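You operate a simulated robot arm through the tools that you are given. There is no shell and no other tool. Be economical: measure what you need, move in short steps, check, and stop when the job is done.

Carry out the task below with a simulated two-armed robot. There is one attempt and no reset: what you move stays moved.

TASK
Put one of the pellets from the top of the end table on the lower board of the steel table. Put the orange band beaker in the tank of the cleaning bath. Put the white cup on the low bench beside the small reactor away on the low bench by the controller. Take the beaker from the grey rubber mat and leave it on the top of the fridge. Put the wiping pad from the top of the preparation table on the shelf under the long side table. Take the steel basket on the top of the preparation table and put it away on the silver tray. Open the left glass cabinet door. The order is free. Set down upright: orange band beaker, white cup, beaker, steel basket.

The check looks at the end state, three seconds after you hand in, the way a careful person would. Anything else that was tipped, shoved, dropped, spilled or broken makes it a failure.

THE ROBOT
Two 6-joint arms with two-finger parallel grippers on one trunk, on a base that drives. Base frame: it is fixed to the floor where the robot stands at the start and does not move with it; the origin is under the middle of the robot, x ahead of it, y to its left, z up. Units: m, degrees, N and s.
The left shoulder is at the start at [0.28, 0.185, 0.78], the right one opposite. With the tool pointing down near the work surface each hand reaches from about 0.5 to 0.9 m from the robot's upright axis, wherever it stands, measured 20 degrees to its own side. Places, roughly: beaker [7.75, 5, 0.75]; left glass cabinet door [7, 0.7, 1.3]; low bench by the controller (62x15 cm) [9.48, 2.12, 0.8]; lower board of the steel table [0.8, 2.8, 0.3]; orange band beaker [8.5, 3.75, 0.75]; pellet (3x3x2 cm) [1.1, 0.1, 0.9]; shelf under the long side table [6.9, 3.1, 0.2]; silver tray (32x23 cm) [6.32, 4.14, 0.8]; steel basket (24x16x18 cm) [7.9, 5.5, 0.8]; tank of the cleaning bath (30x21 cm) [7.76, 5.24, 0.84]; top of the fridge [6.5, 2.5, 1.3]; white cup [8.75, 4.25, 0.75]; wiping pad (6x9x3 cm) [8, 5.3, 0.8]. Payload 1.57 kg a hand.
The TCP of each hand is the grasp point between the finger pads, 0.03 m short of the fingertips. In the tool frame z runs along the fingers and y along their closing line. The gripper opens to 0.08 m. The fingers are 0.017 m wide and 0.012 m thick; the gripper's body (0.04 by 0.082 m) begins 0.08 m behind the TCP.
Orientation is told as [roll, pitch, yaw] about the base's x, y, z axes, in that order, counted from this pose: with the fingers straight down and closing along the base's y, the tool's x points along the base's -x, its y along +y and its z along -z.

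THE INTERFACE
- The arms move only by the tool play_rows. It takes "left_motion", "right_motion" or both (then of equal length, played together; a hand with none holds still); each is text: rows parted by semicolons, each of 7 numbers parted by spaces: the closure, from 0 (fully open) to 1 (shut), then the shift along the tool's x, y, z in units of 40 mm (1.0 is 40 mm), then the turn, a rotation vector about the tool's x, y, z in units of 6 degrees (1.0 is 6 degrees). In form: jaw x y z ax ay az; .... A call has 1 to 8 rows; each row shifts and turns the commanded pose from where the row before left it, along the tool's axes as they then stand. A call with a number of a shift or a turn outside -1 to 1 is refused whole. Rows are played at 5 a second. More than 0.05 m and 8.6 degrees between two rows, or a gripper value outside its range, and nothing of the call is played. A pose out of reach is approached as far as the arm can. The call stops where the force on the tool passes 40 N (or 10 N more than at its start, if that is more) or the arm is blocked; 0.2 s more then pass. The fingers move at their own pace (about 0.153 m/s each) and stop on an object; they squeeze with about 34 N. The grip force told is the motor's: it shows also when the fingers shut on nothing. Time passes only in rows, and 0.2 s behind the last, so rows that do not move let the fingers close. The reply holds the time, the measured pose of the TCP, the force on the tool along the base axes, the opening and the grip force, in the units named above and with some noise, with the torque about the TCP (base axes, N m) and any sound that the robot's microphone picked up.
- Cameras (640 x 400 px; columns grow to the right, rows downward): "scene" is now at [0.2535, -0.0046, 1.2672]; the picture's right is [-0.03, -1.00, 0.00], its down [-0.29, 0.01, -0.96] and it looks along [0.96, -0.03, -0.29] (base axes); focal length 264 px, centre (320, 200). "left" rides on the left gripper at [0.072, 0.007, -0.122] in its tool frame; the picture's right is [-0.09, 1.00, 0.00], its down [-0.84, -0.08, -0.54] and it looks along [-0.54, -0.05, 0.84] (tool axes); focal length 238 px, centre (320, 200). "right" rides on the right gripper at [0.072, -0.007, -0.122] in its tool frame; the picture's right is [0.09, 1.00, 0.00], its down [-0.84, 0.08, -0.54] and it looks along [-0.54, 0.05, 0.84] (tool axes); focal length 238 px, centre (320, 200). There is no depth. A picture from a camera that has moved, and an enlarged one, comes with that camera's place and axes in the base frame and with its lens.
- capture(camera): a new picture of that camera. No time passes.
- slide_trunk(by): slides the trunk up (or, below 0, down) by that many m; the arms and the scene camera ride with it, the base frame stays. It gives what a move gives, with no picture.
- roll_base(legs): drives the robot by 1 to 6 legs, each [ahead, turn to the left] in m and degrees, along the robot's own axes; the way and the turn of a leg run together, so that a leg with both is an arc; at most 1.5 m and 180 degrees a leg. The arms and the cameras ride along, it lands a little off, and it stops where it bumps. It gives what a move gives.
- aim_head(pan, tilt): turns the head with the scene camera to pan (to the left, within 86 degrees either way) and tilt (down, from -29 to 69), counted from straight ahead of the robot. It gives what a move gives.
- inspect(camera, box): a new picture of the part [left, top, right, bottom] of that camera's present view, enlarged. No time passes.
- finish_job(): hands the job in; it is judged then, once.

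Work in short steps. Places have to be worked out from the pictures, the camera data and where the tool is seen: move nearer, look again, correct. Check each grasp and each placing, and mend what went wrong. You have 196 turns and 184 pictures in all, those below and enlarged ones among them. Open the grippers and draw the arms clear of the work before you hand the job in, unless the task says otherwise; then end with one line.

The tools are called by a JSON object that holds its "name" and its "arguments". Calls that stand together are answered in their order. play_rows: Moves the arms, as the interface text tells. Its arguments: {"type":"object","properties":{"left_motion":{"type":"string"},"right_motion":{"type":"string"}},"required":[]} The other tools are called the same way: slide_trunk (by) slides the trunk up or down; roll_base (legs) drives the base; aim_head (pan, tilt) turns the head that bears the scene camera; capture (camera) takes a picture; inspect (camera, box) takes an enlarged picture of a part of a camera's view; finish_job () hands the job in.

At the start:

```text
clock: 0.0
left_ee_pos: [0.5647, 0.287, 1.133]
left_tcp_rot: [0.0, -0.2, 0.0]
left_wrist_force: [-1.0, 0.5, -0.2]
left_ft_torque: [0.02, -0.03, -0.01]
left_grip_width: 0.0802
left_finger_force: 0.1
right_ee_pos: [0.5534, -0.2559, 1.1181]
right_tcp_rot: [0.0, 0.0, -0.1]
right_wrist_force: [1.2, 0.8, 0.4]
right_ft_torque: [0.01, -0.03, -0.02]
right_grip_width: 0.08
right_finger_force: 0.0
trunk travel left (down, up): [-0.475, 0.515]
robot x, y, heading: [-0.0015, -0.0023, 0.1]
head pan, tilt: [-1.9, 17.1]
```

scene: 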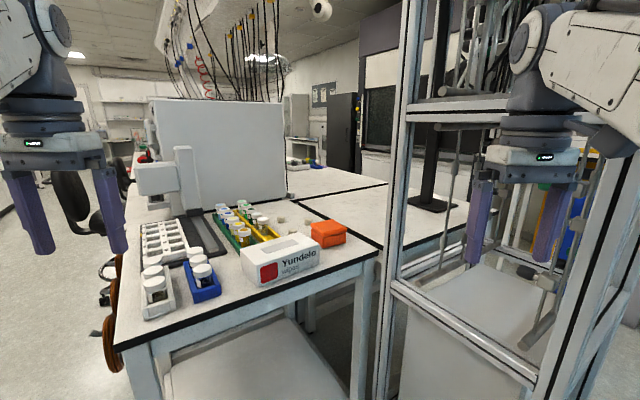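
right: 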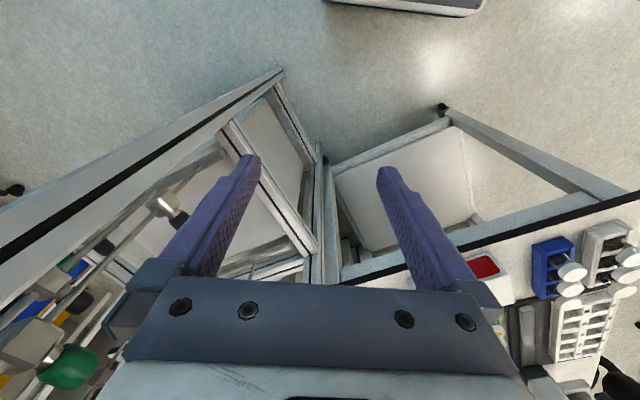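
left: 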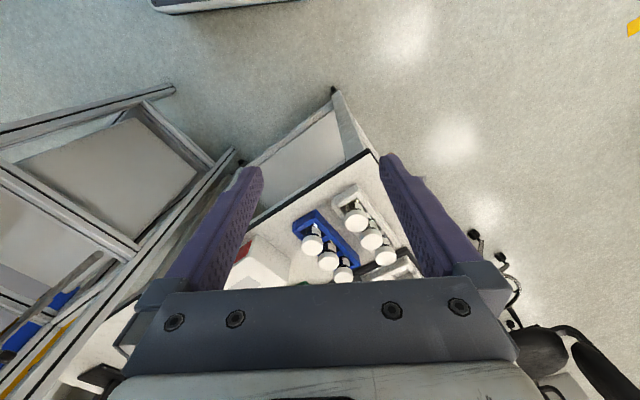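

I see the end table ahead with racks, a wipes box and an orange box; small pellets appear behind it. I'll enlarge that region.

{"name": "inspect", "arguments": {"camera": "scene", "box": [200, 180, 360, 290]}}

{"name": "aim_head", "arguments": {"pan": 60, "tilt": 20}}

{"name": "capture", "arguments": {"camera": "scene"}}

```text
3.64 times, centred on (280, 235) of scene
camera zoom: at [0.2535, -0.0046, 1.2672], right [-0.03, -1.0, 0.0], down [-0.29, 0.01, -0.96], along [0.96, -0.03, -0.29], focal length 961 px, centre (466, 73)
```

zoom: 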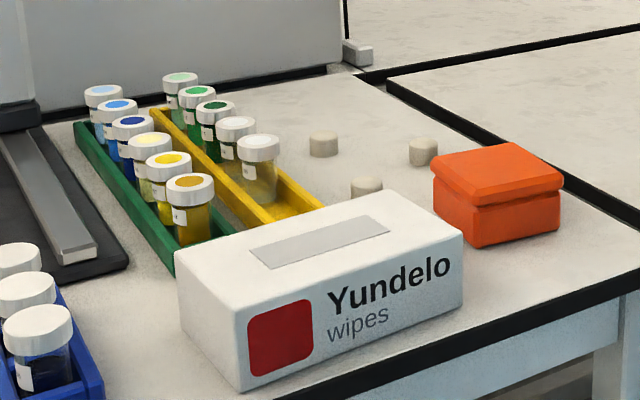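

```text
clock: 1.3
left_ee_pos: [0.5645, 0.2872, 1.133]
left_tcp_rot: [0.0, 0.0, 0.0]
left_wrist_force: [1.0, -0.2, 0.9]
left_ft_torque: [0.02, -0.01, -0.01]
left_grip_width: 0.0802
left_finger_force: 0.0
right_ee_pos: [0.5541, -0.2573, 1.1178]
right_tcp_rot: [0.0, 0.0, 0.0]
right_wrist_force: [0.2, -0.3, -0.4]
right_ft_torque: [-0.01, 0.0, 0.03]
right_grip_width: 0.0799
right_finger_force: 0.1
trunk travel left (down, up): [-0.475, 0.515]
robot x, y, heading: [0.0025, -0.0008, -0.2]
head pan, tilt: [60.0, 20.0]
```

```text
179 pictures are left
camera scene: at [0.2068, 0.0791, 1.2625], right [0.87, -0.5, 0.0], down [-0.17, -0.3, -0.94], along [0.47, 0.81, -0.34], focal length 264 px, centre (320, 200)
```

scene: 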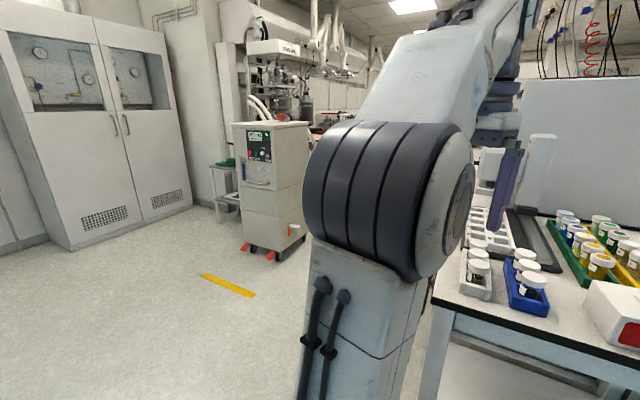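

Three pellets sit behind the wipes box, about x 1.09–1.21. Before driving nearer I check the clearance of the base and right arm to the steel frame.

{"name": "aim_head", "arguments": {"pan": -35, "tilt": 50}}

{"name": "capture", "arguments": {"camera": "scene"}}

{"name": "aim_head", "arguments": {"pan": 15, "tilt": 55}}

{"name": "capture", "arguments": {"camera": "scene"}}

```text
clock: 3.0
left_ee_pos: [0.5642, 0.2871, 1.1332]
left_tcp_rot: [0.0, 0.0, 0.0]
left_wrist_force: [-0.3, -0.1, -0.8]
left_ft_torque: [0.01, 0.01, 0.0]
left_grip_width: 0.0803
left_finger_force: 0.1
right_ee_pos: [0.5538, -0.2569, 1.1173]
right_tcp_rot: [0.0, 0.0, 0.0]
right_wrist_force: [-0.6, 0.5, -0.5]
right_ft_torque: [0.0, 0.01, 0.01]
right_grip_width: 0.0802
right_finger_force: 0.2
trunk travel left (down, up): [-0.475, 0.515]
robot x, y, heading: [-0.0017, 0.0015, 0.3]
head pan, tilt: [-35.0, 50.0]
```

```text
178 pictures are left
camera scene: at [0.2233, -0.0456, 1.2169], right [-0.57, -0.82, 0.0], down [-0.63, 0.44, -0.64], along [0.53, -0.37, -0.77], focal length 264 px, centre (320, 200)
```

scene: 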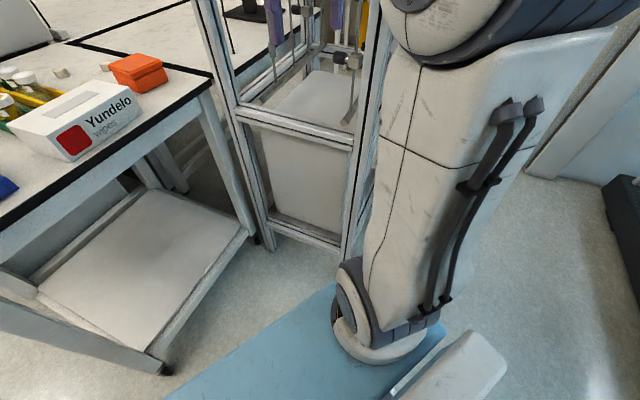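

```text
clock: 4.2
left_ee_pos: [0.565, 0.2864, 1.1335]
left_tcp_rot: [0.0, 0.0, 0.0]
left_wrist_force: [0.2, -0.1, 0.0]
left_ft_torque: [0.03, 0.03, 0.0]
left_grip_width: 0.0801
left_finger_force: 0.0
right_ee_pos: [0.554, -0.2551, 1.1177]
right_tcp_rot: [0.1, 0.1, -0.1]
right_wrist_force: [0.5, 0.5, 0.9]
right_ft_torque: [0.02, -0.03, 0.0]
right_grip_width: 0.0798
right_finger_force: 0.1
trunk travel left (down, up): [-0.475, 0.515]
robot x, y, heading: [0.002, 0.0013, 0.0]
head pan, tilt: [15.0, 55.0]
```

```text
177 pictures are left
camera scene: at [0.2299, 0.0171, 1.2104], right [0.26, -0.97, 0.0], down [-0.79, -0.21, -0.57], along [0.55, 0.15, -0.82], focal length 264 px, centre (320, 200)
```

scene: 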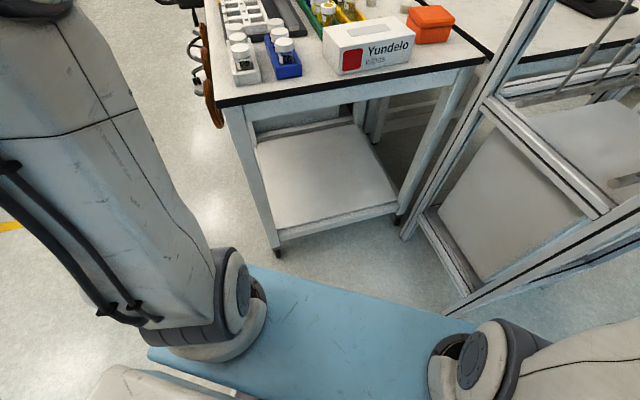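

The steel frame post is near the right elbow. I'll draw the right hand inward and back, then check before driving ahead.

{"name": "play_rows", "arguments": {"right_motion": "0 0.3 0.9 -0.5 0 0 0;0 0.3 0.9 -0.5 0 0 0;0 0.3 0.9 -0.5 0 0 0;0 0.3 0.9 -0.5 0 0 0"}}

{"name": "aim_head", "arguments": {"pan": -45, "tilt": 35}}

{"name": "capture", "arguments": {"camera": "scene"}}

```text
clock: 5.2
left_ee_pos: [0.5652, 0.2867, 1.1336]
left_tcp_rot: [-0.1, 0.1, 0.1]
left_wrist_force: [0.4, -0.1, 0.4]
left_ft_torque: [0.0, 0.01, -0.02]
left_grip_width: 0.08
left_finger_force: 0.0
right_ee_pos: [0.5058, -0.1114, 1.1417]
right_tcp_rot: [0.0, -0.1, -0.1]
right_wrist_force: [0.2, -0.1, 0.0]
right_ft_torque: [0.02, -0.01, 0.0]
right_grip_width: 0.08
right_finger_force: 0.0
right hand out of reach, approached as far as the arm can: row 2, 3, 4
trunk travel left (down, up): [-0.475, 0.515]
robot x, y, heading: [-0.0016, -0.0043, -0.1]
head pan, tilt: [15.0, 55.0]
```

```text
clock: 6.5
left_ee_pos: [0.5646, 0.2876, 1.1336]
left_tcp_rot: [0.1, 0.0, 0.0]
left_wrist_force: [0.5, -1.2, -0.6]
left_ft_torque: [-0.03, -0.01, 0.01]
left_grip_width: 0.0798
left_finger_force: 0.1
right_ee_pos: [0.5069, -0.1121, 1.1426]
right_tcp_rot: [0.0, -0.2, 0.0]
right_wrist_force: [-0.3, 0.4, -0.1]
right_ft_torque: [0.0, 0.0, 0.03]
right_grip_width: 0.0802
right_finger_force: 0.1
trunk travel left (down, up): [-0.475, 0.515]
robot x, y, heading: [0.002, -0.0016, 0.1]
head pan, tilt: [-45.0, 35.0]
```

```text
176 pictures are left
camera scene: at [0.2225, -0.0637, 1.2386], right [-0.71, -0.71, 0.0], down [-0.41, 0.41, -0.82], along [0.58, -0.58, -0.57], focal length 264 px, centre (320, 200)
```

scene: 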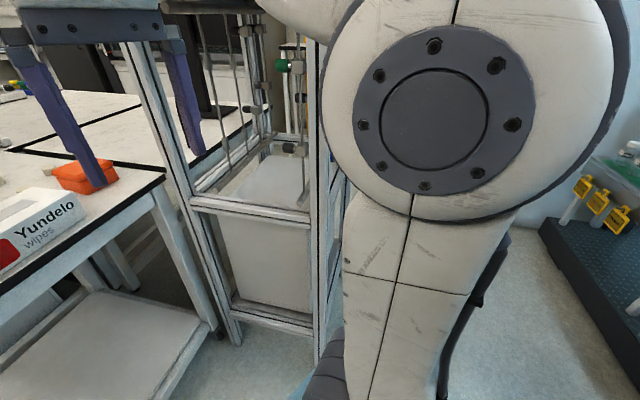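

Elbow clearance looks okay (about 0.1 m after the advance). Drive ahead 0.2 m and look at the pellets.

{"name": "roll_base", "arguments": {"legs": [[0.2, 0]]}}

{"name": "aim_head", "arguments": {"pan": 0, "tilt": 35}}

{"name": "capture", "arguments": {"camera": "scene"}}

{"name": "capture", "arguments": {"camera": "left"}}

```text
clock: 8.1
left_ee_pos: [0.7667, 0.2853, 1.1335]
left_tcp_rot: [-0.1, -0.1, -0.1]
left_wrist_force: [0.7, 0.4, 0.6]
left_ft_torque: [0.0, 0.02, 0.01]
left_grip_width: 0.0802
left_finger_force: 0.0
right_ee_pos: [0.7084, -0.1142, 1.1413]
right_tcp_rot: [-0.1, -0.2, -0.2]
right_wrist_force: [0.5, -0.3, 0.0]
right_ft_torque: [-0.02, -0.02, -0.04]
right_grip_width: 0.0797
right_finger_force: 0.0
trunk travel left (down, up): [-0.475, 0.515]
robot x, y, heading: [0.2028, 0.0008, -0.1]
head pan, tilt: [-45.0, 35.0]
```

```text
clock: 9.2
left_ee_pos: [0.7675, 0.2839, 1.1325]
left_tcp_rot: [0.1, 0.0, -0.1]
left_wrist_force: [0.0, 0.7, 0.3]
left_ft_torque: [-0.01, 0.01, 0.02]
left_grip_width: 0.0801
left_finger_force: 0.0
right_ee_pos: [0.7076, -0.1134, 1.1424]
right_tcp_rot: [-0.2, 0.0, -0.1]
right_wrist_force: [-0.1, -0.1, 0.0]
right_ft_torque: [0.02, -0.02, 0.02]
right_grip_width: 0.0801
right_finger_force: 0.1
trunk travel left (down, up): [-0.475, 0.515]
robot x, y, heading: [0.2054, 0.0025, -0.4]
head pan, tilt: [0.0, 35.0]
```

```text
175 pictures are left
camera scene: at [0.4494, -0.0025, 1.2386], right [0.0, -1.0, 0.0], down [-0.57, 0.0, -0.82], along [0.82, 0.0, -0.57], focal length 264 px, centre (320, 200)
```

scene: 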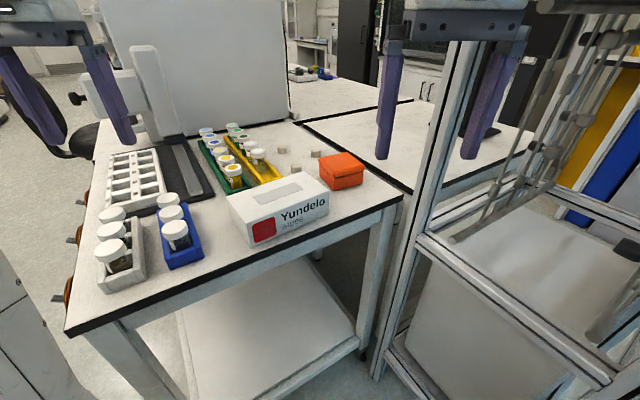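

```text
174 pictures are left
camera left: at [0.6962, 0.2916, 1.2549], right [0.09, 1.0, 0.0], down [0.84, -0.08, 0.54], along [0.54, -0.05, -0.84], focal length 238 px, centre (320, 200)
```

left: 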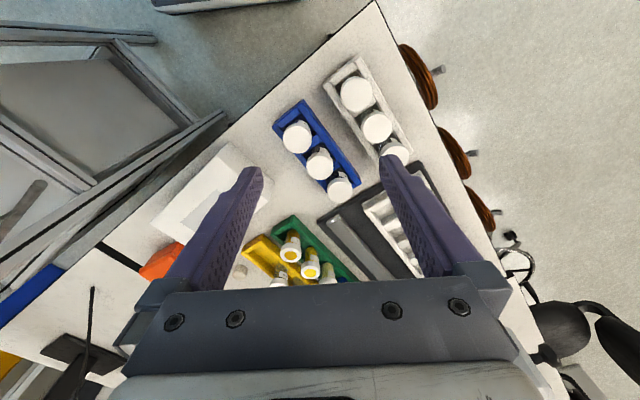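

Pellet C triangulates to about (1.11, 0.07, 0.89), just behind the wipes box and beside the yellow rack. I move the left hand over it at height with partial opening.

{"name": "play_rows", "arguments": {"left_motion": "0.35 -1 -0.65 0 0 0 0;0.35 -1 -0.65 0 0 0 0;0.35 -1 -0.65 0 0 0 0;0.35 -1 -0.65 0 0 0 0;0.35 -1 -0.65 0 0 0 0;0.35 -1 -0.65 0 0 0 0;0.35 -1 -0.65 0 0 0 0;0.35 -0.5 -0.2 0 0 0 0"}}

{"name": "play_rows", "arguments": {"left_motion": "0.35 0 0 0 0 0 -1;0.35 0 0 0 0 0 -1;0.35 0 0 0 0 0 -1;0.35 0 0 0 0 0 -1;0.35 0 0 0 0 0 -1"}}

{"name": "capture", "arguments": {"camera": "left"}}

```text
clock: 11.0
left_ee_pos: [0.9776, 0.1016, 1.0242]
left_tcp_rot: [0.0, -0.3, -0.1]
left_wrist_force: [-0.7, -0.6, -1.7]
left_ft_torque: [0.0, -0.04, 0.02]
left_grip_width: 0.0522
left_finger_force: 0.1
left hand out of reach, approached as far as the arm can: row 2, 3, 4, 5, 6, 7, 8
right_ee_pos: [0.7077, -0.1133, 1.1412]
right_tcp_rot: [-0.1, -0.1, -0.2]
right_wrist_force: [-0.1, 0.6, 0.7]
right_ft_torque: [-0.02, -0.02, 0.02]
right_grip_width: 0.0801
right_finger_force: 0.0
trunk travel left (down, up): [-0.475, 0.515]
robot x, y, heading: [0.2016, -0.0005, -0.1]
head pan, tilt: [0.0, 35.0]
```

```text
clock: 12.2
left_ee_pos: [0.977, 0.1009, 1.023]
left_tcp_rot: [0.0, 0.1, 29.9]
left_wrist_force: [-0.2, 0.1, 0.4]
left_ft_torque: [-0.01, 0.01, -0.01]
left_grip_width: 0.0519
left_finger_force: 0.1
right_ee_pos: [0.7075, -0.1148, 1.1405]
right_tcp_rot: [0.0, -0.1, -0.1]
right_wrist_force: [-0.1, -0.2, -0.8]
right_ft_torque: [-0.01, -0.04, 0.02]
right_grip_width: 0.0801
right_finger_force: 0.1
trunk travel left (down, up): [-0.475, 0.515]
robot x, y, heading: [0.1998, -0.0015, -0.1]
head pan, tilt: [0.0, 35.0]
```

```text
173 pictures are left
camera left: at [0.9126, 0.0714, 1.1449], right [-0.42, 0.91, 0.0], down [0.76, 0.35, 0.54], along [0.49, 0.23, -0.84], focal length 238 px, centre (320, 200)
```

left: 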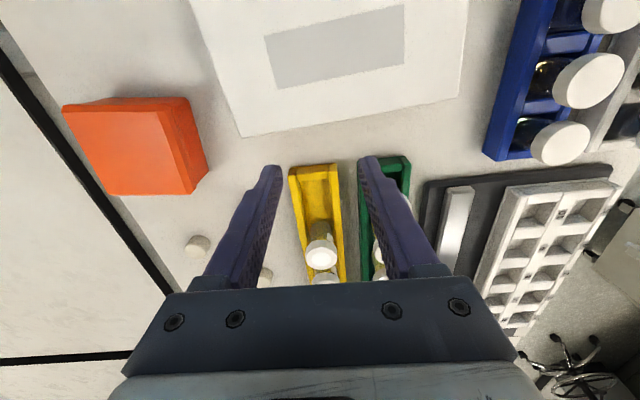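

Reach is limited by the height difference; raising the trunk 0.2 m should give more range. Then I move on toward (1.11, 0.068).

{"name": "slide_trunk", "arguments": {"by": 0.2}}

{"name": "play_rows", "arguments": {"left_motion": "0.35 -0.9 0 0 0 0 0;0.35 -0.9 0 0 0 0 0;0.35 -0.9 0 0 0 0 0;0.35 0 -0.6 0 0 0 0;0.35 0 -0.9 0 0 0 0;0.35 0 -0.9 0 0 0 0"}}

{"name": "capture", "arguments": {"camera": "left"}}

```text
clock: 14.4
left_ee_pos: [0.9761, 0.102, 1.2216]
left_tcp_rot: [0.0, 0.0, 29.8]
left_wrist_force: [-0.1, 0.1, 0.5]
left_ft_torque: [0.04, 0.01, -0.01]
left_grip_width: 0.0519
left_finger_force: 0.0
right_ee_pos: [0.7082, -0.114, 1.3411]
right_tcp_rot: [0.0, -0.1, -0.2]
right_wrist_force: [0.5, 0.0, -0.3]
right_ft_torque: [-0.02, 0.0, -0.01]
right_grip_width: 0.0798
right_finger_force: 0.0
trunk travel left (down, up): [-0.675, 0.315]
robot x, y, heading: [0.204, 0.0016, -0.0]
head pan, tilt: [0.0, 35.0]
```

```text
clock: 15.8
left_ee_pos: [1.0151, 0.0847, 1.1619]
left_tcp_rot: [0.0, -0.1, 29.9]
left_wrist_force: [-0.3, 0.3, 0.7]
left_ft_torque: [-0.02, -0.04, 0.0]
left_grip_width: 0.0519
left_finger_force: 0.0
left hand out of reach, approached as far as the arm can: row 1, 2, 3, 4, 5, 6
right_ee_pos: [0.7072, -0.1134, 1.342]
right_tcp_rot: [0.0, -0.1, -0.2]
right_wrist_force: [-0.1, 0.8, 0.2]
right_ft_torque: [-0.01, -0.01, 0.03]
right_grip_width: 0.0801
right_finger_force: 0.1
trunk travel left (down, up): [-0.675, 0.315]
robot x, y, heading: [0.2012, -0.0029, -0.2]
head pan, tilt: [0.0, 35.0]
```

```text
172 pictures are left
camera left: at [0.9512, 0.0531, 1.2835], right [-0.42, 0.91, 0.0], down [0.76, 0.35, 0.54], along [0.49, 0.23, -0.84], focal length 238 px, centre (320, 200)
```

left: 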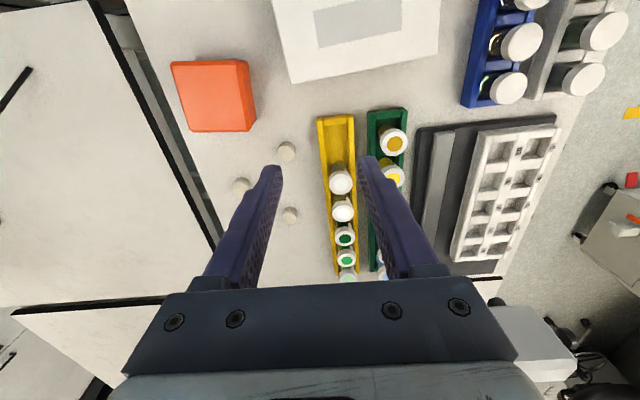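

Pellet C refines to (1.117, 0.065). I lower the left hand to about z 1.03 first, then shift toward it.

{"name": "play_rows", "arguments": {"left_motion": "0.35 0 0 1 0 0 0;0.35 0 0 1 0 0 0;0.35 0 0 1 0 0 0;0.35 0 0 0 0 0 0"}}

```text
clock: 16.8
left_ee_pos: [1.0175, 0.0823, 1.042]
left_tcp_rot: [0.1, -0.1, 29.8]
left_wrist_force: [-0.7, -0.8, -0.9]
left_ft_torque: [0.01, 0.02, 0.01]
left_grip_width: 0.0517
left_finger_force: 0.0
right_ee_pos: [0.708, -0.1135, 1.3415]
right_tcp_rot: [0.0, -0.2, -0.2]
right_wrist_force: [0.5, -0.4, -0.7]
right_ft_torque: [0.0, -0.02, -0.02]
right_grip_width: 0.0802
right_finger_force: 0.0
trunk travel left (down, up): [-0.675, 0.315]
robot x, y, heading: [0.1987, -0.0014, -0.2]
head pan, tilt: [0.0, 35.0]
```

Hand is at z 1.04; shift (0.10, −0.017) to above the pellet.

{"name": "play_rows", "arguments": {"left_motion": "0.35 -0.65 -0.54 0 0 0 0;0.35 -0.65 -0.54 0 0 0 0;0.35 -0.65 -0.54 0 0 0 0;0.35 0 0 0 0 0 0"}}

{"name": "capture", "arguments": {"camera": "left"}}

```text
clock: 17.8
left_ee_pos: [1.0713, 0.0743, 1.029]
left_tcp_rot: [0.0, 0.0, 29.8]
left_wrist_force: [-1.1, 0.2, -0.7]
left_ft_torque: [0.01, 0.0, 0.01]
left_grip_width: 0.0519
left_finger_force: 0.1
left hand out of reach, approached as far as the arm can: row 2, 3
right_ee_pos: [0.7075, -0.1137, 1.3427]
right_tcp_rot: [0.1, -0.1, -0.2]
right_wrist_force: [1.0, 0.0, 0.0]
right_ft_torque: [-0.01, 0.03, -0.02]
right_grip_width: 0.0798
right_finger_force: 0.1
trunk travel left (down, up): [-0.675, 0.315]
robot x, y, heading: [0.2026, 0.0006, -0.1]
head pan, tilt: [0.0, 35.0]
```

```text
171 pictures are left
camera left: at [1.007, 0.044, 1.1497], right [-0.42, 0.91, 0.0], down [0.76, 0.35, 0.54], along [0.49, 0.23, -0.84], focal length 238 px, centre (320, 200)
```

left: 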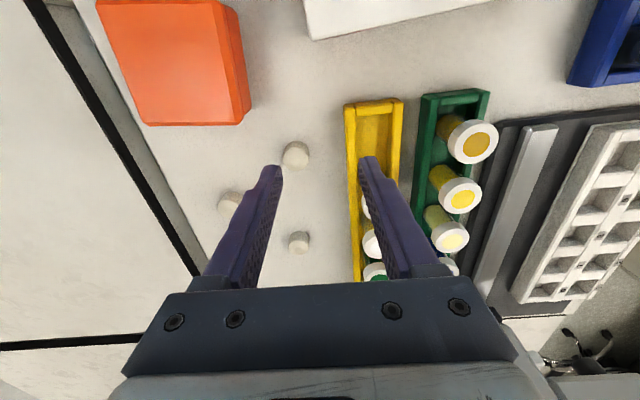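

Left finger would graze the yellow rack if lowered here; raise the trunk 0.1 m for more reach, then shift toward the pellet at height.

{"name": "slide_trunk", "arguments": {"by": 0.1}}

{"name": "play_rows", "arguments": {"left_motion": "0.35 0 0 1 0 0 0;0.35 0 0 1 0 0 0;0.35 0 0 0.5 0 0 0;0.35 -0.44 -0.4 0 0 0 0;0.35 -0.44 -0.4 0 0 0 0;0.35 0 0 0 0 0 0"}}

```text
clock: 19.1
left_ee_pos: [1.0721, 0.0738, 1.1275]
left_tcp_rot: [0.0, -0.1, 29.9]
left_wrist_force: [0.6, -0.3, -0.9]
left_ft_torque: [0.02, -0.02, 0.02]
left_grip_width: 0.052
left_finger_force: 0.2
right_ee_pos: [0.7076, -0.1141, 1.4413]
right_tcp_rot: [-0.1, -0.1, -0.2]
right_wrist_force: [0.2, -0.5, 0.0]
right_ft_torque: [0.01, 0.0, 0.01]
right_grip_width: 0.08
right_finger_force: 0.1
trunk travel left (down, up): [-0.775, 0.215]
robot x, y, heading: [0.2019, 0.0001, -0.3]
head pan, tilt: [0.0, 35.0]
```

```text
clock: 20.5
left_ee_pos: [1.0914, 0.0699, 1.0286]
left_tcp_rot: [0.1, -0.2, 29.8]
left_wrist_force: [-0.2, -0.3, 0.1]
left_ft_torque: [0.02, 0.03, 0.02]
left_grip_width: 0.0522
left_finger_force: 0.1
left hand out of reach, approached as far as the arm can: row 1, 2, 4, 5
right_ee_pos: [0.7081, -0.1138, 1.4414]
right_tcp_rot: [0.0, 0.0, -0.3]
right_wrist_force: [-0.5, 0.0, 0.4]
right_ft_torque: [0.0, 0.04, 0.02]
right_grip_width: 0.08
right_finger_force: 0.0
trunk travel left (down, up): [-0.775, 0.215]
robot x, y, heading: [0.2048, -0.0009, 0.2]
head pan, tilt: [0.0, 35.0]
```

Just short of reach; drive 0.04 m ahead (hand is well above everything).

{"name": "roll_base", "arguments": {"legs": [[0.04, 0]]}}

{"name": "capture", "arguments": {"camera": "left"}}

```text
clock: 21.4
left_ee_pos: [1.132, 0.0702, 1.0293]
left_tcp_rot: [-0.1, -0.2, 29.8]
left_wrist_force: [-0.5, 0.5, -0.4]
left_ft_torque: [-0.02, -0.04, 0.01]
left_grip_width: 0.0523
left_finger_force: 0.1
right_ee_pos: [0.7483, -0.1137, 1.4415]
right_tcp_rot: [0.0, -0.1, -0.2]
right_wrist_force: [0.1, -0.2, -0.4]
right_ft_torque: [0.0, -0.04, 0.01]
right_grip_width: 0.0802
right_finger_force: 0.1
trunk travel left (down, up): [-0.775, 0.215]
robot x, y, heading: [0.2424, -0.0031, -0.1]
head pan, tilt: [0.0, 35.0]
```

```text
170 pictures are left
camera left: at [1.0668, 0.0396, 1.151], right [-0.42, 0.91, 0.0], down [0.76, 0.35, 0.54], along [0.49, 0.23, -0.84], focal length 238 px, centre (320, 200)
```

left: 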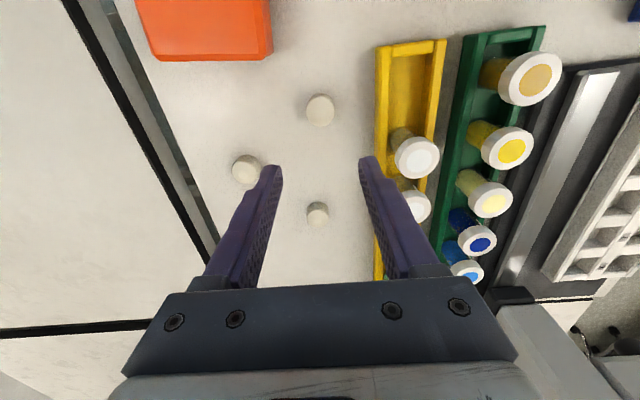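

Pellet is at (1.118, 0.064). I correct and descend to about z 0.95, then look.

{"name": "play_rows", "arguments": {"left_motion": "0.35 0.38 0.05 0.4 0 0 0;0.35 0 0 0.8 0 0 0;0.35 0 0 0.8 0 0 0;0.35 0 0 0 0 0 0"}}

{"name": "capture", "arguments": {"camera": "left"}}

```text
clock: 22.4
left_ee_pos: [1.1321, 0.0609, 0.9497]
left_tcp_rot: [0.0, 0.0, 29.8]
left_wrist_force: [-0.2, 0.6, -0.5]
left_ft_torque: [-0.03, -0.04, -0.02]
left_grip_width: 0.0519
left_finger_force: 0.1
left hand out of reach, approached as far as the arm can: row 1, 3
right_ee_pos: [0.7484, -0.1125, 1.4418]
right_tcp_rot: [0.1, -0.1, -0.1]
right_wrist_force: [-0.2, 0.3, 0.0]
right_ft_torque: [0.01, 0.03, 0.01]
right_grip_width: 0.0798
right_finger_force: 0.0
trunk travel left (down, up): [-0.775, 0.215]
robot x, y, heading: [0.2429, 0.0005, -0.3]
head pan, tilt: [0.0, 35.0]
```

```text
169 pictures are left
camera left: at [1.0671, 0.0308, 1.0718], right [-0.42, 0.91, 0.0], down [0.76, 0.35, 0.54], along [0.49, 0.23, -0.84], focal length 238 px, centre (320, 200)
```

left: 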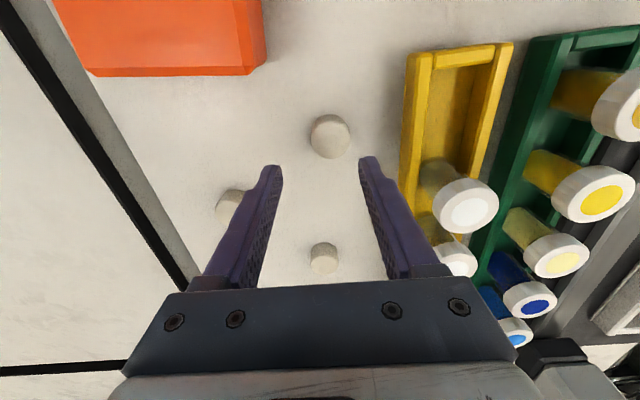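

Remaining offset is about 15 mm; correct it and lower to z ≈ 0.913.

{"name": "play_rows", "arguments": {"left_motion": "0.35 0.3 0.23 0 0 0 0;0.35 0 0 0.5 0 0 0;0.35 0 0 0.4 0 0 0;0.35 0 0 0 0 0 0"}}

{"name": "capture", "arguments": {"camera": "left"}}

```text
clock: 23.4
left_ee_pos: [1.1319, 0.0612, 0.9143]
left_tcp_rot: [0.0, 0.0, 29.9]
left_wrist_force: [0.7, 0.3, 0.0]
left_ft_torque: [0.02, 0.02, -0.01]
left_grip_width: 0.0519
left_finger_force: 0.1
left hand out of reach, approached as far as the arm can: row 1
right_ee_pos: [0.7485, -0.1131, 1.442]
right_tcp_rot: [0.0, -0.1, -0.1]
right_wrist_force: [0.1, -0.2, -0.3]
right_ft_torque: [-0.02, 0.04, 0.03]
right_grip_width: 0.08
right_finger_force: 0.1
trunk travel left (down, up): [-0.775, 0.215]
robot x, y, heading: [0.2409, -0.0015, -0.2]
head pan, tilt: [0.0, 35.0]
```

```text
168 pictures are left
camera left: at [1.0667, 0.0309, 1.0356], right [-0.42, 0.91, 0.0], down [0.76, 0.35, 0.54], along [0.49, 0.23, -0.84], focal length 238 px, centre (320, 200)
```

left: 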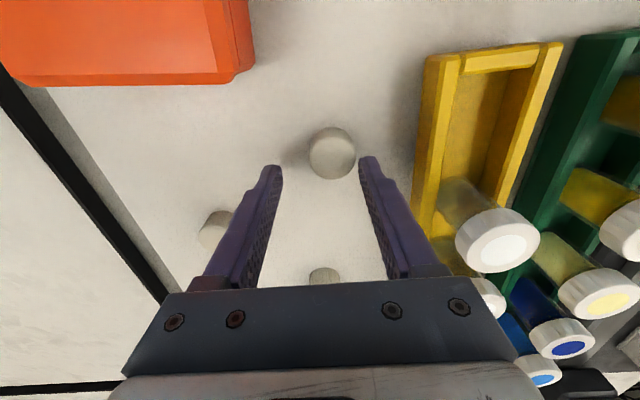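

The arm refuses that small shift here, so I back the base by 14 mm instead.

{"name": "roll_base", "arguments": {"legs": [[-0.015, 0]]}}

{"name": "capture", "arguments": {"camera": "left"}}

```text
clock: 24.2
left_ee_pos: [1.1155, 0.061, 0.9147]
left_tcp_rot: [0.0, 0.0, 29.9]
left_wrist_force: [0.2, -0.2, 0.4]
left_ft_torque: [0.01, 0.07, 0.04]
left_grip_width: 0.0521
left_finger_force: 0.0
right_ee_pos: [0.7332, -0.1125, 1.441]
right_tcp_rot: [0.1, -0.1, -0.1]
right_wrist_force: [0.1, 0.4, -0.9]
right_ft_torque: [-0.02, 0.01, 0.0]
right_grip_width: 0.0797
right_finger_force: 0.0
trunk travel left (down, up): [-0.775, 0.215]
robot x, y, heading: [0.2239, -0.0016, -0.1]
head pan, tilt: [0.0, 35.0]
```

```text
167 pictures are left
camera left: at [1.0517, 0.0309, 1.0357], right [-0.42, 0.91, 0.0], down [0.76, 0.35, 0.54], along [0.49, 0.23, -0.84], focal length 238 px, centre (320, 200)
```

left: 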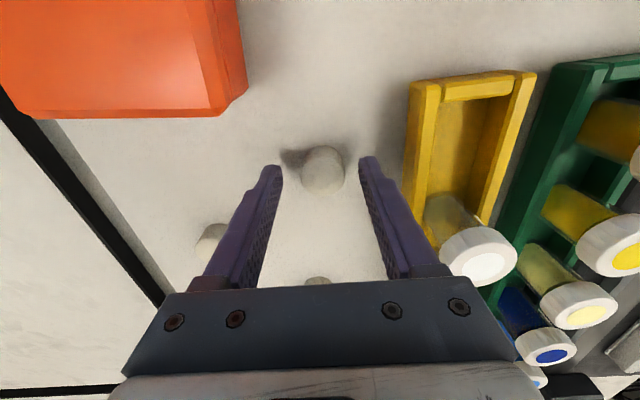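

Pellet sits between the fingertips. Lower 4 mm, close and lift a bit.

{"name": "play_rows", "arguments": {"left_motion": "0.35 0 0 0.1 0 0 0;1 0 0 0 0 0 0;1 0 0 0 0 0 0;1 0 0 0 0 0 0;1 0 0 -0.5 0 0 0;1 0 0 -1 0 0 0;1 0 0 -1 0 0 0;1 0 0 0 0 0 0"}}

{"name": "capture", "arguments": {"camera": "left"}}

```text
clock: 26.0
left_ee_pos: [1.115, 0.0596, 1.0101]
left_tcp_rot: [0.0, -0.1, 29.9]
left_wrist_force: [0.2, 0.2, 0.5]
left_ft_torque: [0.01, -0.01, -0.01]
left_grip_width: 0.0
left_finger_force: 20.8
right_ee_pos: [0.733, -0.1137, 1.4423]
right_tcp_rot: [0.0, -0.1, -0.1]
right_wrist_force: [-0.1, -0.6, -0.2]
right_ft_torque: [0.0, -0.02, 0.03]
right_grip_width: 0.0797
right_finger_force: 0.0
trunk travel left (down, up): [-0.775, 0.215]
robot x, y, heading: [0.2255, 0.0016, -0.1]
head pan, tilt: [0.0, 35.0]
```

```text
166 pictures are left
camera left: at [1.0508, 0.03, 1.1318], right [-0.42, 0.91, 0.0], down [0.76, 0.35, 0.54], along [0.49, 0.23, -0.84], focal length 238 px, centre (320, 200)
```

left: 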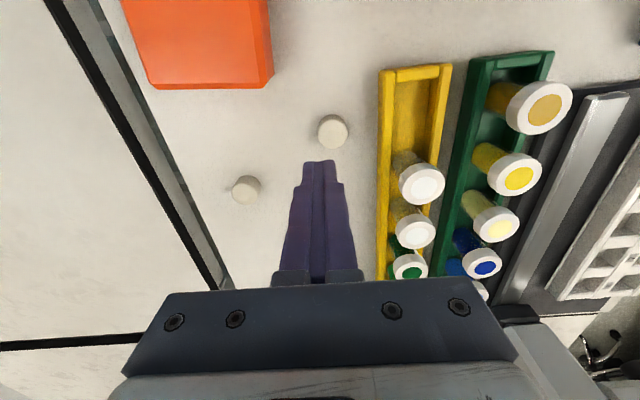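

Missed: the pellet is lower than assumed (centre ≈0.876). Reopen, correct laterally and go down to about 0.90.

{"name": "play_rows", "arguments": {"left_motion": "0.35 -0.17 0.19 0 0 0 0;0.35 0 0 0 0 0 0;0.35 0 0 1 0 0 0;0.35 0 0 1 0 0 0;0.35 0 0 0.7 0 0 0;0.35 0 0 0 0 0 0"}}

{"name": "capture", "arguments": {"camera": "left"}}

```text
clock: 27.4
left_ee_pos: [1.1178, 0.07, 0.9022]
left_tcp_rot: [0.0, -0.1, 29.8]
left_wrist_force: [0.4, 0.3, -1.2]
left_ft_torque: [-0.02, -0.02, 0.02]
left_grip_width: 0.0518
left_finger_force: 0.0
right_ee_pos: [0.7346, -0.114, 1.4411]
right_tcp_rot: [-0.1, -0.1, -0.2]
right_wrist_force: [-0.2, 0.6, 0.0]
right_ft_torque: [-0.02, -0.02, -0.01]
right_grip_width: 0.08
right_finger_force: 0.1
trunk travel left (down, up): [-0.775, 0.215]
robot x, y, heading: [0.2255, -0.0009, -0.1]
head pan, tilt: [0.0, 35.0]
```

```text
165 pictures are left
camera left: at [1.0536, 0.0402, 1.0228], right [-0.42, 0.91, 0.0], down [0.76, 0.35, 0.54], along [0.49, 0.23, -0.84], focal length 238 px, centre (320, 200)
```

left: 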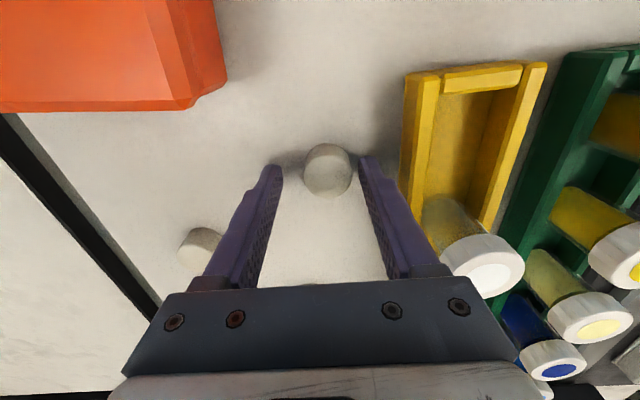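

Pellet is centred on the fingertip line; lower 8 mm more, close, and lift slightly.

{"name": "play_rows", "arguments": {"left_motion": "0.35 -0.08 0.05 0.2 0 0 0;1 0 0 0 0 0 0;1 0 0 0 0 0 0;1 0 0 0 0 0 0;1 0 0 0 0 0 0;1 0 0 -0.3 0 0 0"}}

```text
clock: 28.4
left_ee_pos: [1.1197, 0.0752, 0.8997]
left_tcp_rot: [-0.3, -0.5, 29.9]
left_wrist_force: [-7.8, 0.6, 13.7]
left_ft_torque: [0.24, 0.42, 0.09]
left_grip_width: 0.0271
left_finger_force: 33.0
right_ee_pos: [0.7328, -0.1143, 1.4422]
right_tcp_rot: [-0.1, -0.3, -0.2]
right_wrist_force: [-1.1, 0.1, 0.1]
right_ft_torque: [0.0, -0.03, 0.01]
right_grip_width: 0.0803
right_finger_force: 0.1
trunk travel left (down, up): [-0.775, 0.215]
robot x, y, heading: [0.2258, -0.0021, 0.0]
head pan, tilt: [0.0, 35.0]
stopped in row 4 (left hand): the force on the tool passed its limit at 40 N (the readings are from after the stop); the commanded pose is now the measured one
```

Gripped at 27 mm width. Lift and check.

{"name": "play_rows", "arguments": {"left_motion": "1 0 0 -0.3 0 0 0;1 0 0 -0.8 0 0 0;1 0 0 -1 0 0 0;1 0 0 -1 0 0 0;1 0 0 -1 0 0 0;1 0 0 0 0 0 0"}}

{"name": "capture", "arguments": {"camera": "left"}}

```text
clock: 29.8
left_ee_pos: [1.1133, 0.0751, 1.0623]
left_tcp_rot: [-0.2, -0.5, 29.9]
left_wrist_force: [0.1, -0.9, 0.3]
left_ft_torque: [-0.02, -0.02, -0.01]
left_grip_width: 0.0272
left_finger_force: 33.8
left hand out of reach, approached as far as the arm can: row 5
right_ee_pos: [0.7328, -0.1136, 1.4405]
right_tcp_rot: [-0.1, -0.1, -0.1]
right_wrist_force: [0.5, 0.4, -0.3]
right_ft_torque: [-0.02, 0.03, 0.02]
right_grip_width: 0.0799
right_finger_force: 0.1
trunk travel left (down, up): [-0.775, 0.215]
robot x, y, heading: [0.225, -0.0003, 0.1]
head pan, tilt: [0.0, 35.0]
```

```text
164 pictures are left
camera left: at [1.0481, 0.0444, 1.1829], right [-0.42, 0.91, 0.0], down [0.76, 0.35, 0.55], along [0.5, 0.23, -0.84], focal length 238 px, centre (320, 200)
```

left: 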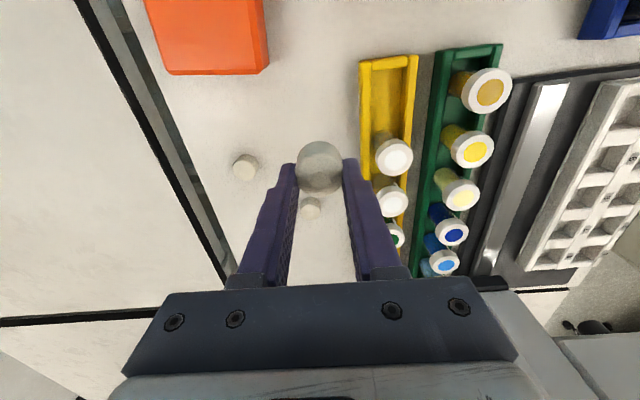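

Pellet held. Back away from the table 0.45 m, then turn left and look toward the steel table.

{"name": "roll_base", "arguments": {"legs": [[-0.45, 0], [0, 80]]}}

{"name": "aim_head", "arguments": {"pan": 0, "tilt": 20}}

{"name": "capture", "arguments": {"camera": "scene"}}

```text
clock: 35.9
left_ee_pos: [-0.1444, 0.8859, 1.0616]
left_tcp_rot: [-0.1, -0.4, 110.1]
left_wrist_force: [0.1, -0.2, 0.1]
left_ft_torque: [0.02, 0.03, -0.02]
left_grip_width: 0.0273
left_finger_force: 34.3
right_ee_pos: [-0.0248, 0.4796, 1.4415]
right_tcp_rot: [0.0, -0.1, 80.1]
right_wrist_force: [0.1, 0.9, 0.5]
right_ft_torque: [0.03, -0.01, -0.02]
right_grip_width: 0.0802
right_finger_force: 0.0
trunk travel left (down, up): [-0.775, 0.215]
robot x, y, heading: [-0.2227, -0.0005, 79.8]
head pan, tilt: [0.0, 35.0]
```

```text
clock: 36.7
left_ee_pos: [-0.1437, 0.8868, 1.0608]
left_tcp_rot: [-0.2, -0.4, 110.1]
left_wrist_force: [0.7, 0.5, 0.4]
left_ft_torque: [0.04, 0.01, -0.01]
left_grip_width: 0.0272
left_finger_force: 33.8
right_ee_pos: [-0.0233, 0.4793, 1.4416]
right_tcp_rot: [0.1, -0.1, 80.1]
right_wrist_force: [0.4, 0.1, 0.3]
right_ft_torque: [-0.01, -0.03, -0.01]
right_grip_width: 0.0796
right_finger_force: 0.1
trunk travel left (down, up): [-0.775, 0.215]
robot x, y, heading: [-0.2207, -0.0033, 79.8]
head pan, tilt: [0.0, 20.0]
```

```text
163 pictures are left
camera scene: at [-0.1783, 0.2471, 1.5624], right [0.99, -0.17, 0.0], down [-0.06, -0.34, -0.94], along [0.16, 0.93, -0.34], focal length 264 px, centre (320, 200)
```

scene: 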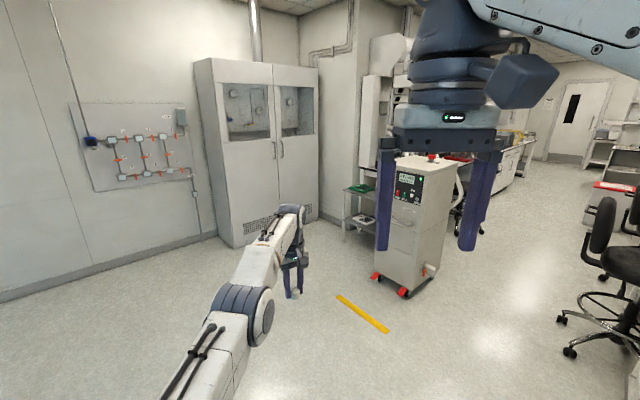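

The small steel table stands behind the machine. Zoom in on it.

{"name": "inspect", "arguments": {"camera": "scene", "box": [320, 150, 460, 310]}}

```text
2.50 times, centred on (390, 230) of scene
camera zoom: at [-0.1783, 0.2471, 1.5624], right [0.99, -0.17, 0.0], down [-0.06, -0.34, -0.94], along [0.16, 0.93, -0.34], focal length 661 px, centre (145, 125)
```

zoom: 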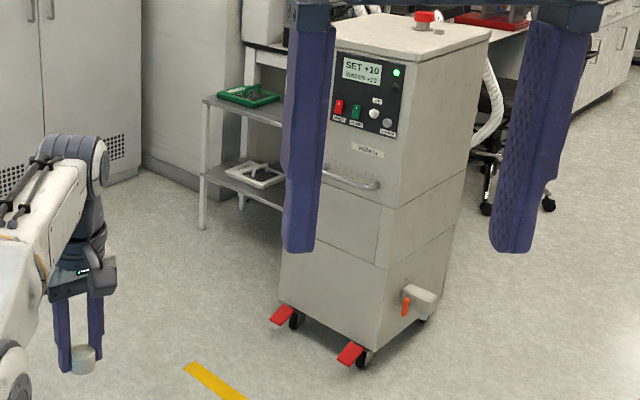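

The steel table (rotated ~30°) has a lower board with a tray; its free front edge runs about (0.58,3.0)–(0.81,2.58). I retract the left hand, then drive part way.

{"name": "play_rows", "arguments": {"left_motion": "1 0.85 0.49 0 0 0 0;1 0.85 0.49 0 0 0 0;1 0.85 0.49 0 0 0 0;1 0.85 0.49 0 0 0 0;1 0.85 0.49 0 0 0 0;1 0.85 0.49 0 0 0 0;1 0.85 0.49 0 0 0 0"}}

{"name": "play_rows", "arguments": {"left_motion": "1 0 0 0 0 0 1;1 0 0 0 0 0 1;1 0 0 0 0 0 1;1 0 0 0 0 0 1;1 0 0 0 0 0 1"}}

{"name": "roll_base", "arguments": {"legs": [[0, 6], [1.45, 0]]}}

{"name": "slide_trunk", "arguments": {"by": -0.5}}

{"name": "aim_head", "arguments": {"pan": -35, "tilt": 15}}

{"name": "capture", "arguments": {"camera": "scene"}}

```text
clock: 38.3
left_ee_pos: [-0.1908, 0.6148, 1.0572]
left_tcp_rot: [-0.4, -0.5, 110.1]
left_wrist_force: [0.5, -0.2, 0.7]
left_ft_torque: [-0.01, -0.02, 0.01]
left_grip_width: 0.0273
left_finger_force: 33.8
right_ee_pos: [-0.0229, 0.4794, 1.4411]
right_tcp_rot: [0.0, 0.0, 80.1]
right_wrist_force: [0.6, 0.5, 0.7]
right_ft_torque: [-0.02, 0.01, -0.01]
right_grip_width: 0.0798
right_finger_force: 0.2
trunk travel left (down, up): [-0.775, 0.215]
robot x, y, heading: [-0.2196, -0.0024, 80.1]
head pan, tilt: [0.0, 20.0]
```

```text
clock: 39.5
left_ee_pos: [-0.191, 0.6152, 1.0579]
left_tcp_rot: [0.0, -0.5, 80.0]
left_wrist_force: [0.4, -1.3, -0.2]
left_ft_torque: [0.0, 0.01, -0.01]
left_grip_width: 0.0273
left_finger_force: 33.8
right_ee_pos: [-0.0244, 0.4786, 1.4416]
right_tcp_rot: [0.1, -0.1, 80.2]
right_wrist_force: [-0.6, 1.0, 0.4]
right_ft_torque: [0.01, -0.02, 0.0]
right_grip_width: 0.0798
right_finger_force: 0.1
trunk travel left (down, up): [-0.775, 0.215]
robot x, y, heading: [-0.2224, 0.0003, 80.0]
head pan, tilt: [0.0, 20.0]
```

```text
clock: 47.2
left_ee_pos: [-0.1272, 2.0602, 1.0585]
left_tcp_rot: [0.0, -0.5, 84.8]
left_wrist_force: [-0.5, -0.4, -0.6]
left_ft_torque: [-0.01, -0.01, 0.01]
left_grip_width: 0.0272
left_finger_force: 33.5
right_ee_pos: [0.05, 1.9377, 1.4424]
right_tcp_rot: [-0.1, -0.1, 84.8]
right_wrist_force: [-0.4, -0.3, 0.1]
right_ft_torque: [0.0, 0.0, -0.03]
right_grip_width: 0.0802
right_finger_force: 0.0
trunk travel left (down, up): [-0.775, 0.215]
robot x, y, heading: [-0.1088, 1.4395, 84.8]
head pan, tilt: [0.0, 20.0]
```

```text
refused: -0.5 is not a number from -0.4 to 0.4
```

```text
clock: 48.2
left_ee_pos: [-0.128, 2.0612, 1.0587]
left_tcp_rot: [0.0, -0.6, 84.7]
left_wrist_force: [-0.2, 0.4, -0.3]
left_ft_torque: [-0.01, 0.04, 0.01]
left_grip_width: 0.0273
left_finger_force: 33.9
right_ee_pos: [0.0504, 1.9384, 1.4425]
right_tcp_rot: [0.0, -0.2, 84.8]
right_wrist_force: [0.0, 0.0, -1.0]
right_ft_torque: [-0.01, 0.05, -0.04]
right_grip_width: 0.08
right_finger_force: 0.0
trunk travel left (down, up): [-0.775, 0.215]
robot x, y, heading: [-0.1086, 1.4432, 84.6]
head pan, tilt: [-35.0, 15.0]
```

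```text
161 pictures are left
camera scene: at [-0.0332, 1.6729, 1.5706], right [0.76, -0.64, 0.0], down [-0.17, -0.2, -0.97], along [0.62, 0.74, -0.26], focal length 264 px, centre (320, 200)
```

scene: 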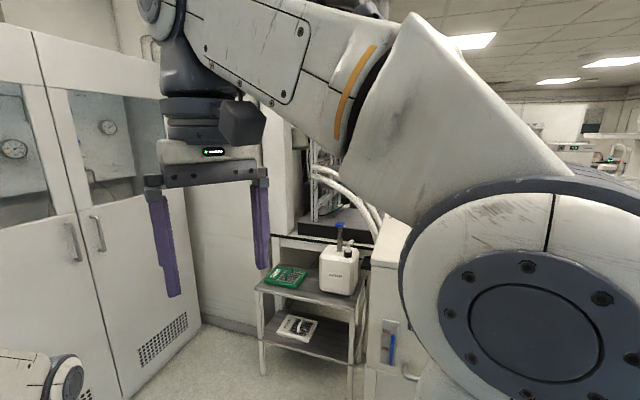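

Lower board (z≈0.29) has free space right of the tray, around (0.87, 2.69). I'll drive to about (0.08, 2.72) and face it at heading ~0, away from the machine.

{"name": "roll_base", "arguments": {"legs": [[0, -3], [1.28, 0], [0, -84]]}}

{"name": "slide_trunk", "arguments": {"by": -0.35}}

{"name": "aim_head", "arguments": {"pan": 0, "tilt": 40}}

{"name": "capture", "arguments": {"camera": "scene"}}

```text
clock: 58.6
left_ee_pos: [0.6905, 2.7493, 1.0586]
left_tcp_rot: [0.0, -0.5, -2.1]
left_wrist_force: [0.5, -0.4, 0.1]
left_ft_torque: [0.0, -0.04, 0.02]
left_grip_width: 0.0275
left_finger_force: 33.9
right_ee_pos: [0.578, 2.566, 1.442]
right_tcp_rot: [0.1, -0.1, -2.2]
right_wrist_force: [0.2, -0.5, -0.1]
right_ft_torque: [0.01, -0.01, 0.01]
right_grip_width: 0.08
right_finger_force: 0.0
trunk travel left (down, up): [-0.775, 0.215]
robot x, y, heading: [0.0777, 2.6957, -2.5]
head pan, tilt: [-35.0, 15.0]
```

```text
clock: 62.0
left_ee_pos: [0.6918, 2.75, 0.7091]
left_tcp_rot: [0.0, -0.4, -2.1]
left_wrist_force: [-0.3, 0.4, -1.0]
left_ft_torque: [-0.02, 0.03, -0.05]
left_grip_width: 0.0274
left_finger_force: 34.1
right_ee_pos: [0.5778, 2.5645, 1.0927]
right_tcp_rot: [0.0, -0.1, -2.3]
right_wrist_force: [0.6, 0.3, 0.0]
right_ft_torque: [-0.02, 0.0, 0.02]
right_grip_width: 0.0801
right_finger_force: 0.1
trunk travel left (down, up): [-0.425, 0.565]
robot x, y, heading: [0.0799, 2.6943, -2.1]
head pan, tilt: [-35.0, 15.0]
```

```text
clock: 63.0
left_ee_pos: [0.6901, 2.7505, 0.709]
left_tcp_rot: [0.0, -0.5, -2.1]
left_wrist_force: [0.5, -0.4, -0.3]
left_ft_torque: [-0.02, 0.0, 0.0]
left_grip_width: 0.0272
left_finger_force: 33.5
right_ee_pos: [0.5774, 2.5655, 1.0921]
right_tcp_rot: [0.0, -0.1, -2.1]
right_wrist_force: [0.1, -0.2, 0.4]
right_ft_torque: [0.0, -0.01, 0.02]
right_grip_width: 0.0797
right_finger_force: 0.0
trunk travel left (down, up): [-0.425, 0.565]
robot x, y, heading: [0.0745, 2.7004, -2.2]
head pan, tilt: [0.0, 40.0]
```

```text
160 pictures are left
camera scene: at [0.321, 2.6863, 1.1811], right [-0.04, -1.0, 0.0], down [-0.64, 0.02, -0.77], along [0.77, -0.03, -0.64], focal length 264 px, centre (320, 200)
```

scene: 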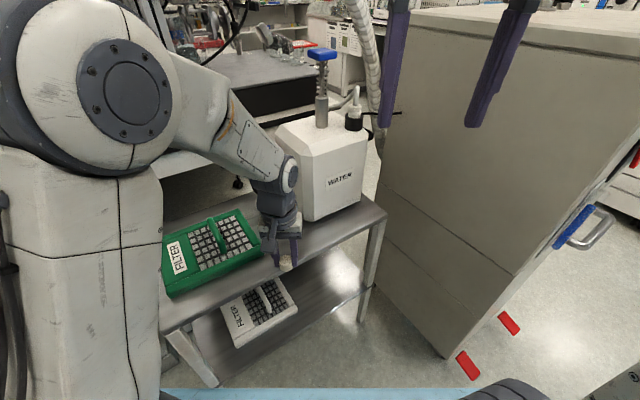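

Zoom in on the lower board's free part beside the lower tray.

{"name": "inspect", "arguments": {"camera": "scene", "box": [160, 190, 420, 400]}}

```text
1.90 times, centred on (290, 295) of scene
camera zoom: at [0.321, 2.6863, 1.1811], right [-0.04, -1.0, 0.0], down [-0.64, 0.02, -0.77], along [0.77, -0.03, -0.64], focal length 504 px, centre (377, 19)
```

zoom: 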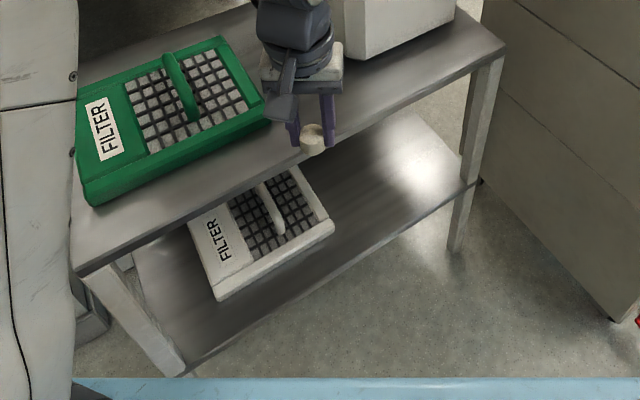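

Target on the board: (0.846, 2.65, 0.30), ~7 cm inside the front edge. I back the base 0.12 m so the hand is off the table, then lower the trunk 0.2 m.

{"name": "roll_base", "arguments": {"legs": [[-0.12, 0]]}}

{"name": "slide_trunk", "arguments": {"by": -0.2}}

{"name": "play_rows", "arguments": {"left_motion": "1 0 -0.7 0 0 0 0;1 0 -0.7 0 0 0 0;1 0 -0.7 0 0 0 0;1 0 -0.6 0 0 0 0;1 0 0 0 0 0 0"}}

{"name": "capture", "arguments": {"camera": "scene"}}

```text
clock: 64.3
left_ee_pos: [0.5704, 2.7543, 0.709]
left_tcp_rot: [0.0, -0.5, -2.2]
left_wrist_force: [-0.5, 0.7, 0.0]
left_ft_torque: [0.0, -0.03, -0.01]
left_grip_width: 0.0274
left_finger_force: 34.3
right_ee_pos: [0.4577, 2.5701, 1.0923]
right_tcp_rot: [0.1, -0.1, -2.2]
right_wrist_force: [0.4, -0.8, -0.1]
right_ft_torque: [-0.01, -0.01, 0.02]
right_grip_width: 0.0799
right_finger_force: 0.0
trunk travel left (down, up): [-0.425, 0.565]
robot x, y, heading: [-0.0435, 2.702, -2.3]
head pan, tilt: [0.0, 40.0]
```

```text
clock: 66.4
left_ee_pos: [0.5704, 2.7547, 0.5092]
left_tcp_rot: [-0.1, -0.5, -2.2]
left_wrist_force: [1.1, -0.4, -0.2]
left_ft_torque: [0.0, -0.01, 0.0]
left_grip_width: 0.0274
left_finger_force: 33.8
right_ee_pos: [0.4578, 2.5697, 0.8914]
right_tcp_rot: [-0.1, -0.1, -2.2]
right_wrist_force: [-0.2, 0.0, 0.3]
right_ft_torque: [0.0, 0.01, 0.0]
right_grip_width: 0.0802
right_finger_force: 0.1
trunk travel left (down, up): [-0.225, 0.765]
robot x, y, heading: [-0.0452, 2.7008, -2.1]
head pan, tilt: [0.0, 40.0]
```

```text
clock: 67.6
left_ee_pos: [0.5663, 2.6459, 0.5081]
left_tcp_rot: [0.1, -0.5, -2.2]
left_wrist_force: [-0.2, 0.6, -0.3]
left_ft_torque: [0.03, -0.02, -0.01]
left_grip_width: 0.0273
left_finger_force: 33.7
right_ee_pos: [0.4571, 2.57, 0.892]
right_tcp_rot: [0.0, -0.1, -2.2]
right_wrist_force: [-0.4, -0.1, 0.2]
right_ft_torque: [0.01, 0.04, 0.02]
right_grip_width: 0.0799
right_finger_force: 0.1
trunk travel left (down, up): [-0.225, 0.765]
robot x, y, heading: [-0.0423, 2.7044, -2.1]
head pan, tilt: [0.0, 40.0]
```

```text
158 pictures are left
camera scene: at [0.2007, 2.6908, 0.9811], right [-0.04, -1.0, 0.0], down [-0.64, 0.02, -0.77], along [0.77, -0.03, -0.64], focal length 264 px, centre (320, 200)
```

scene: 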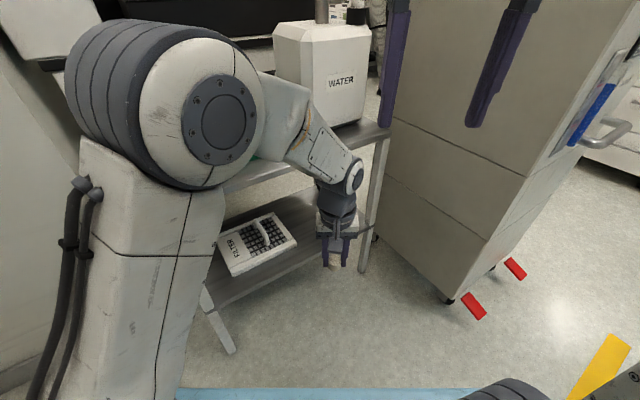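

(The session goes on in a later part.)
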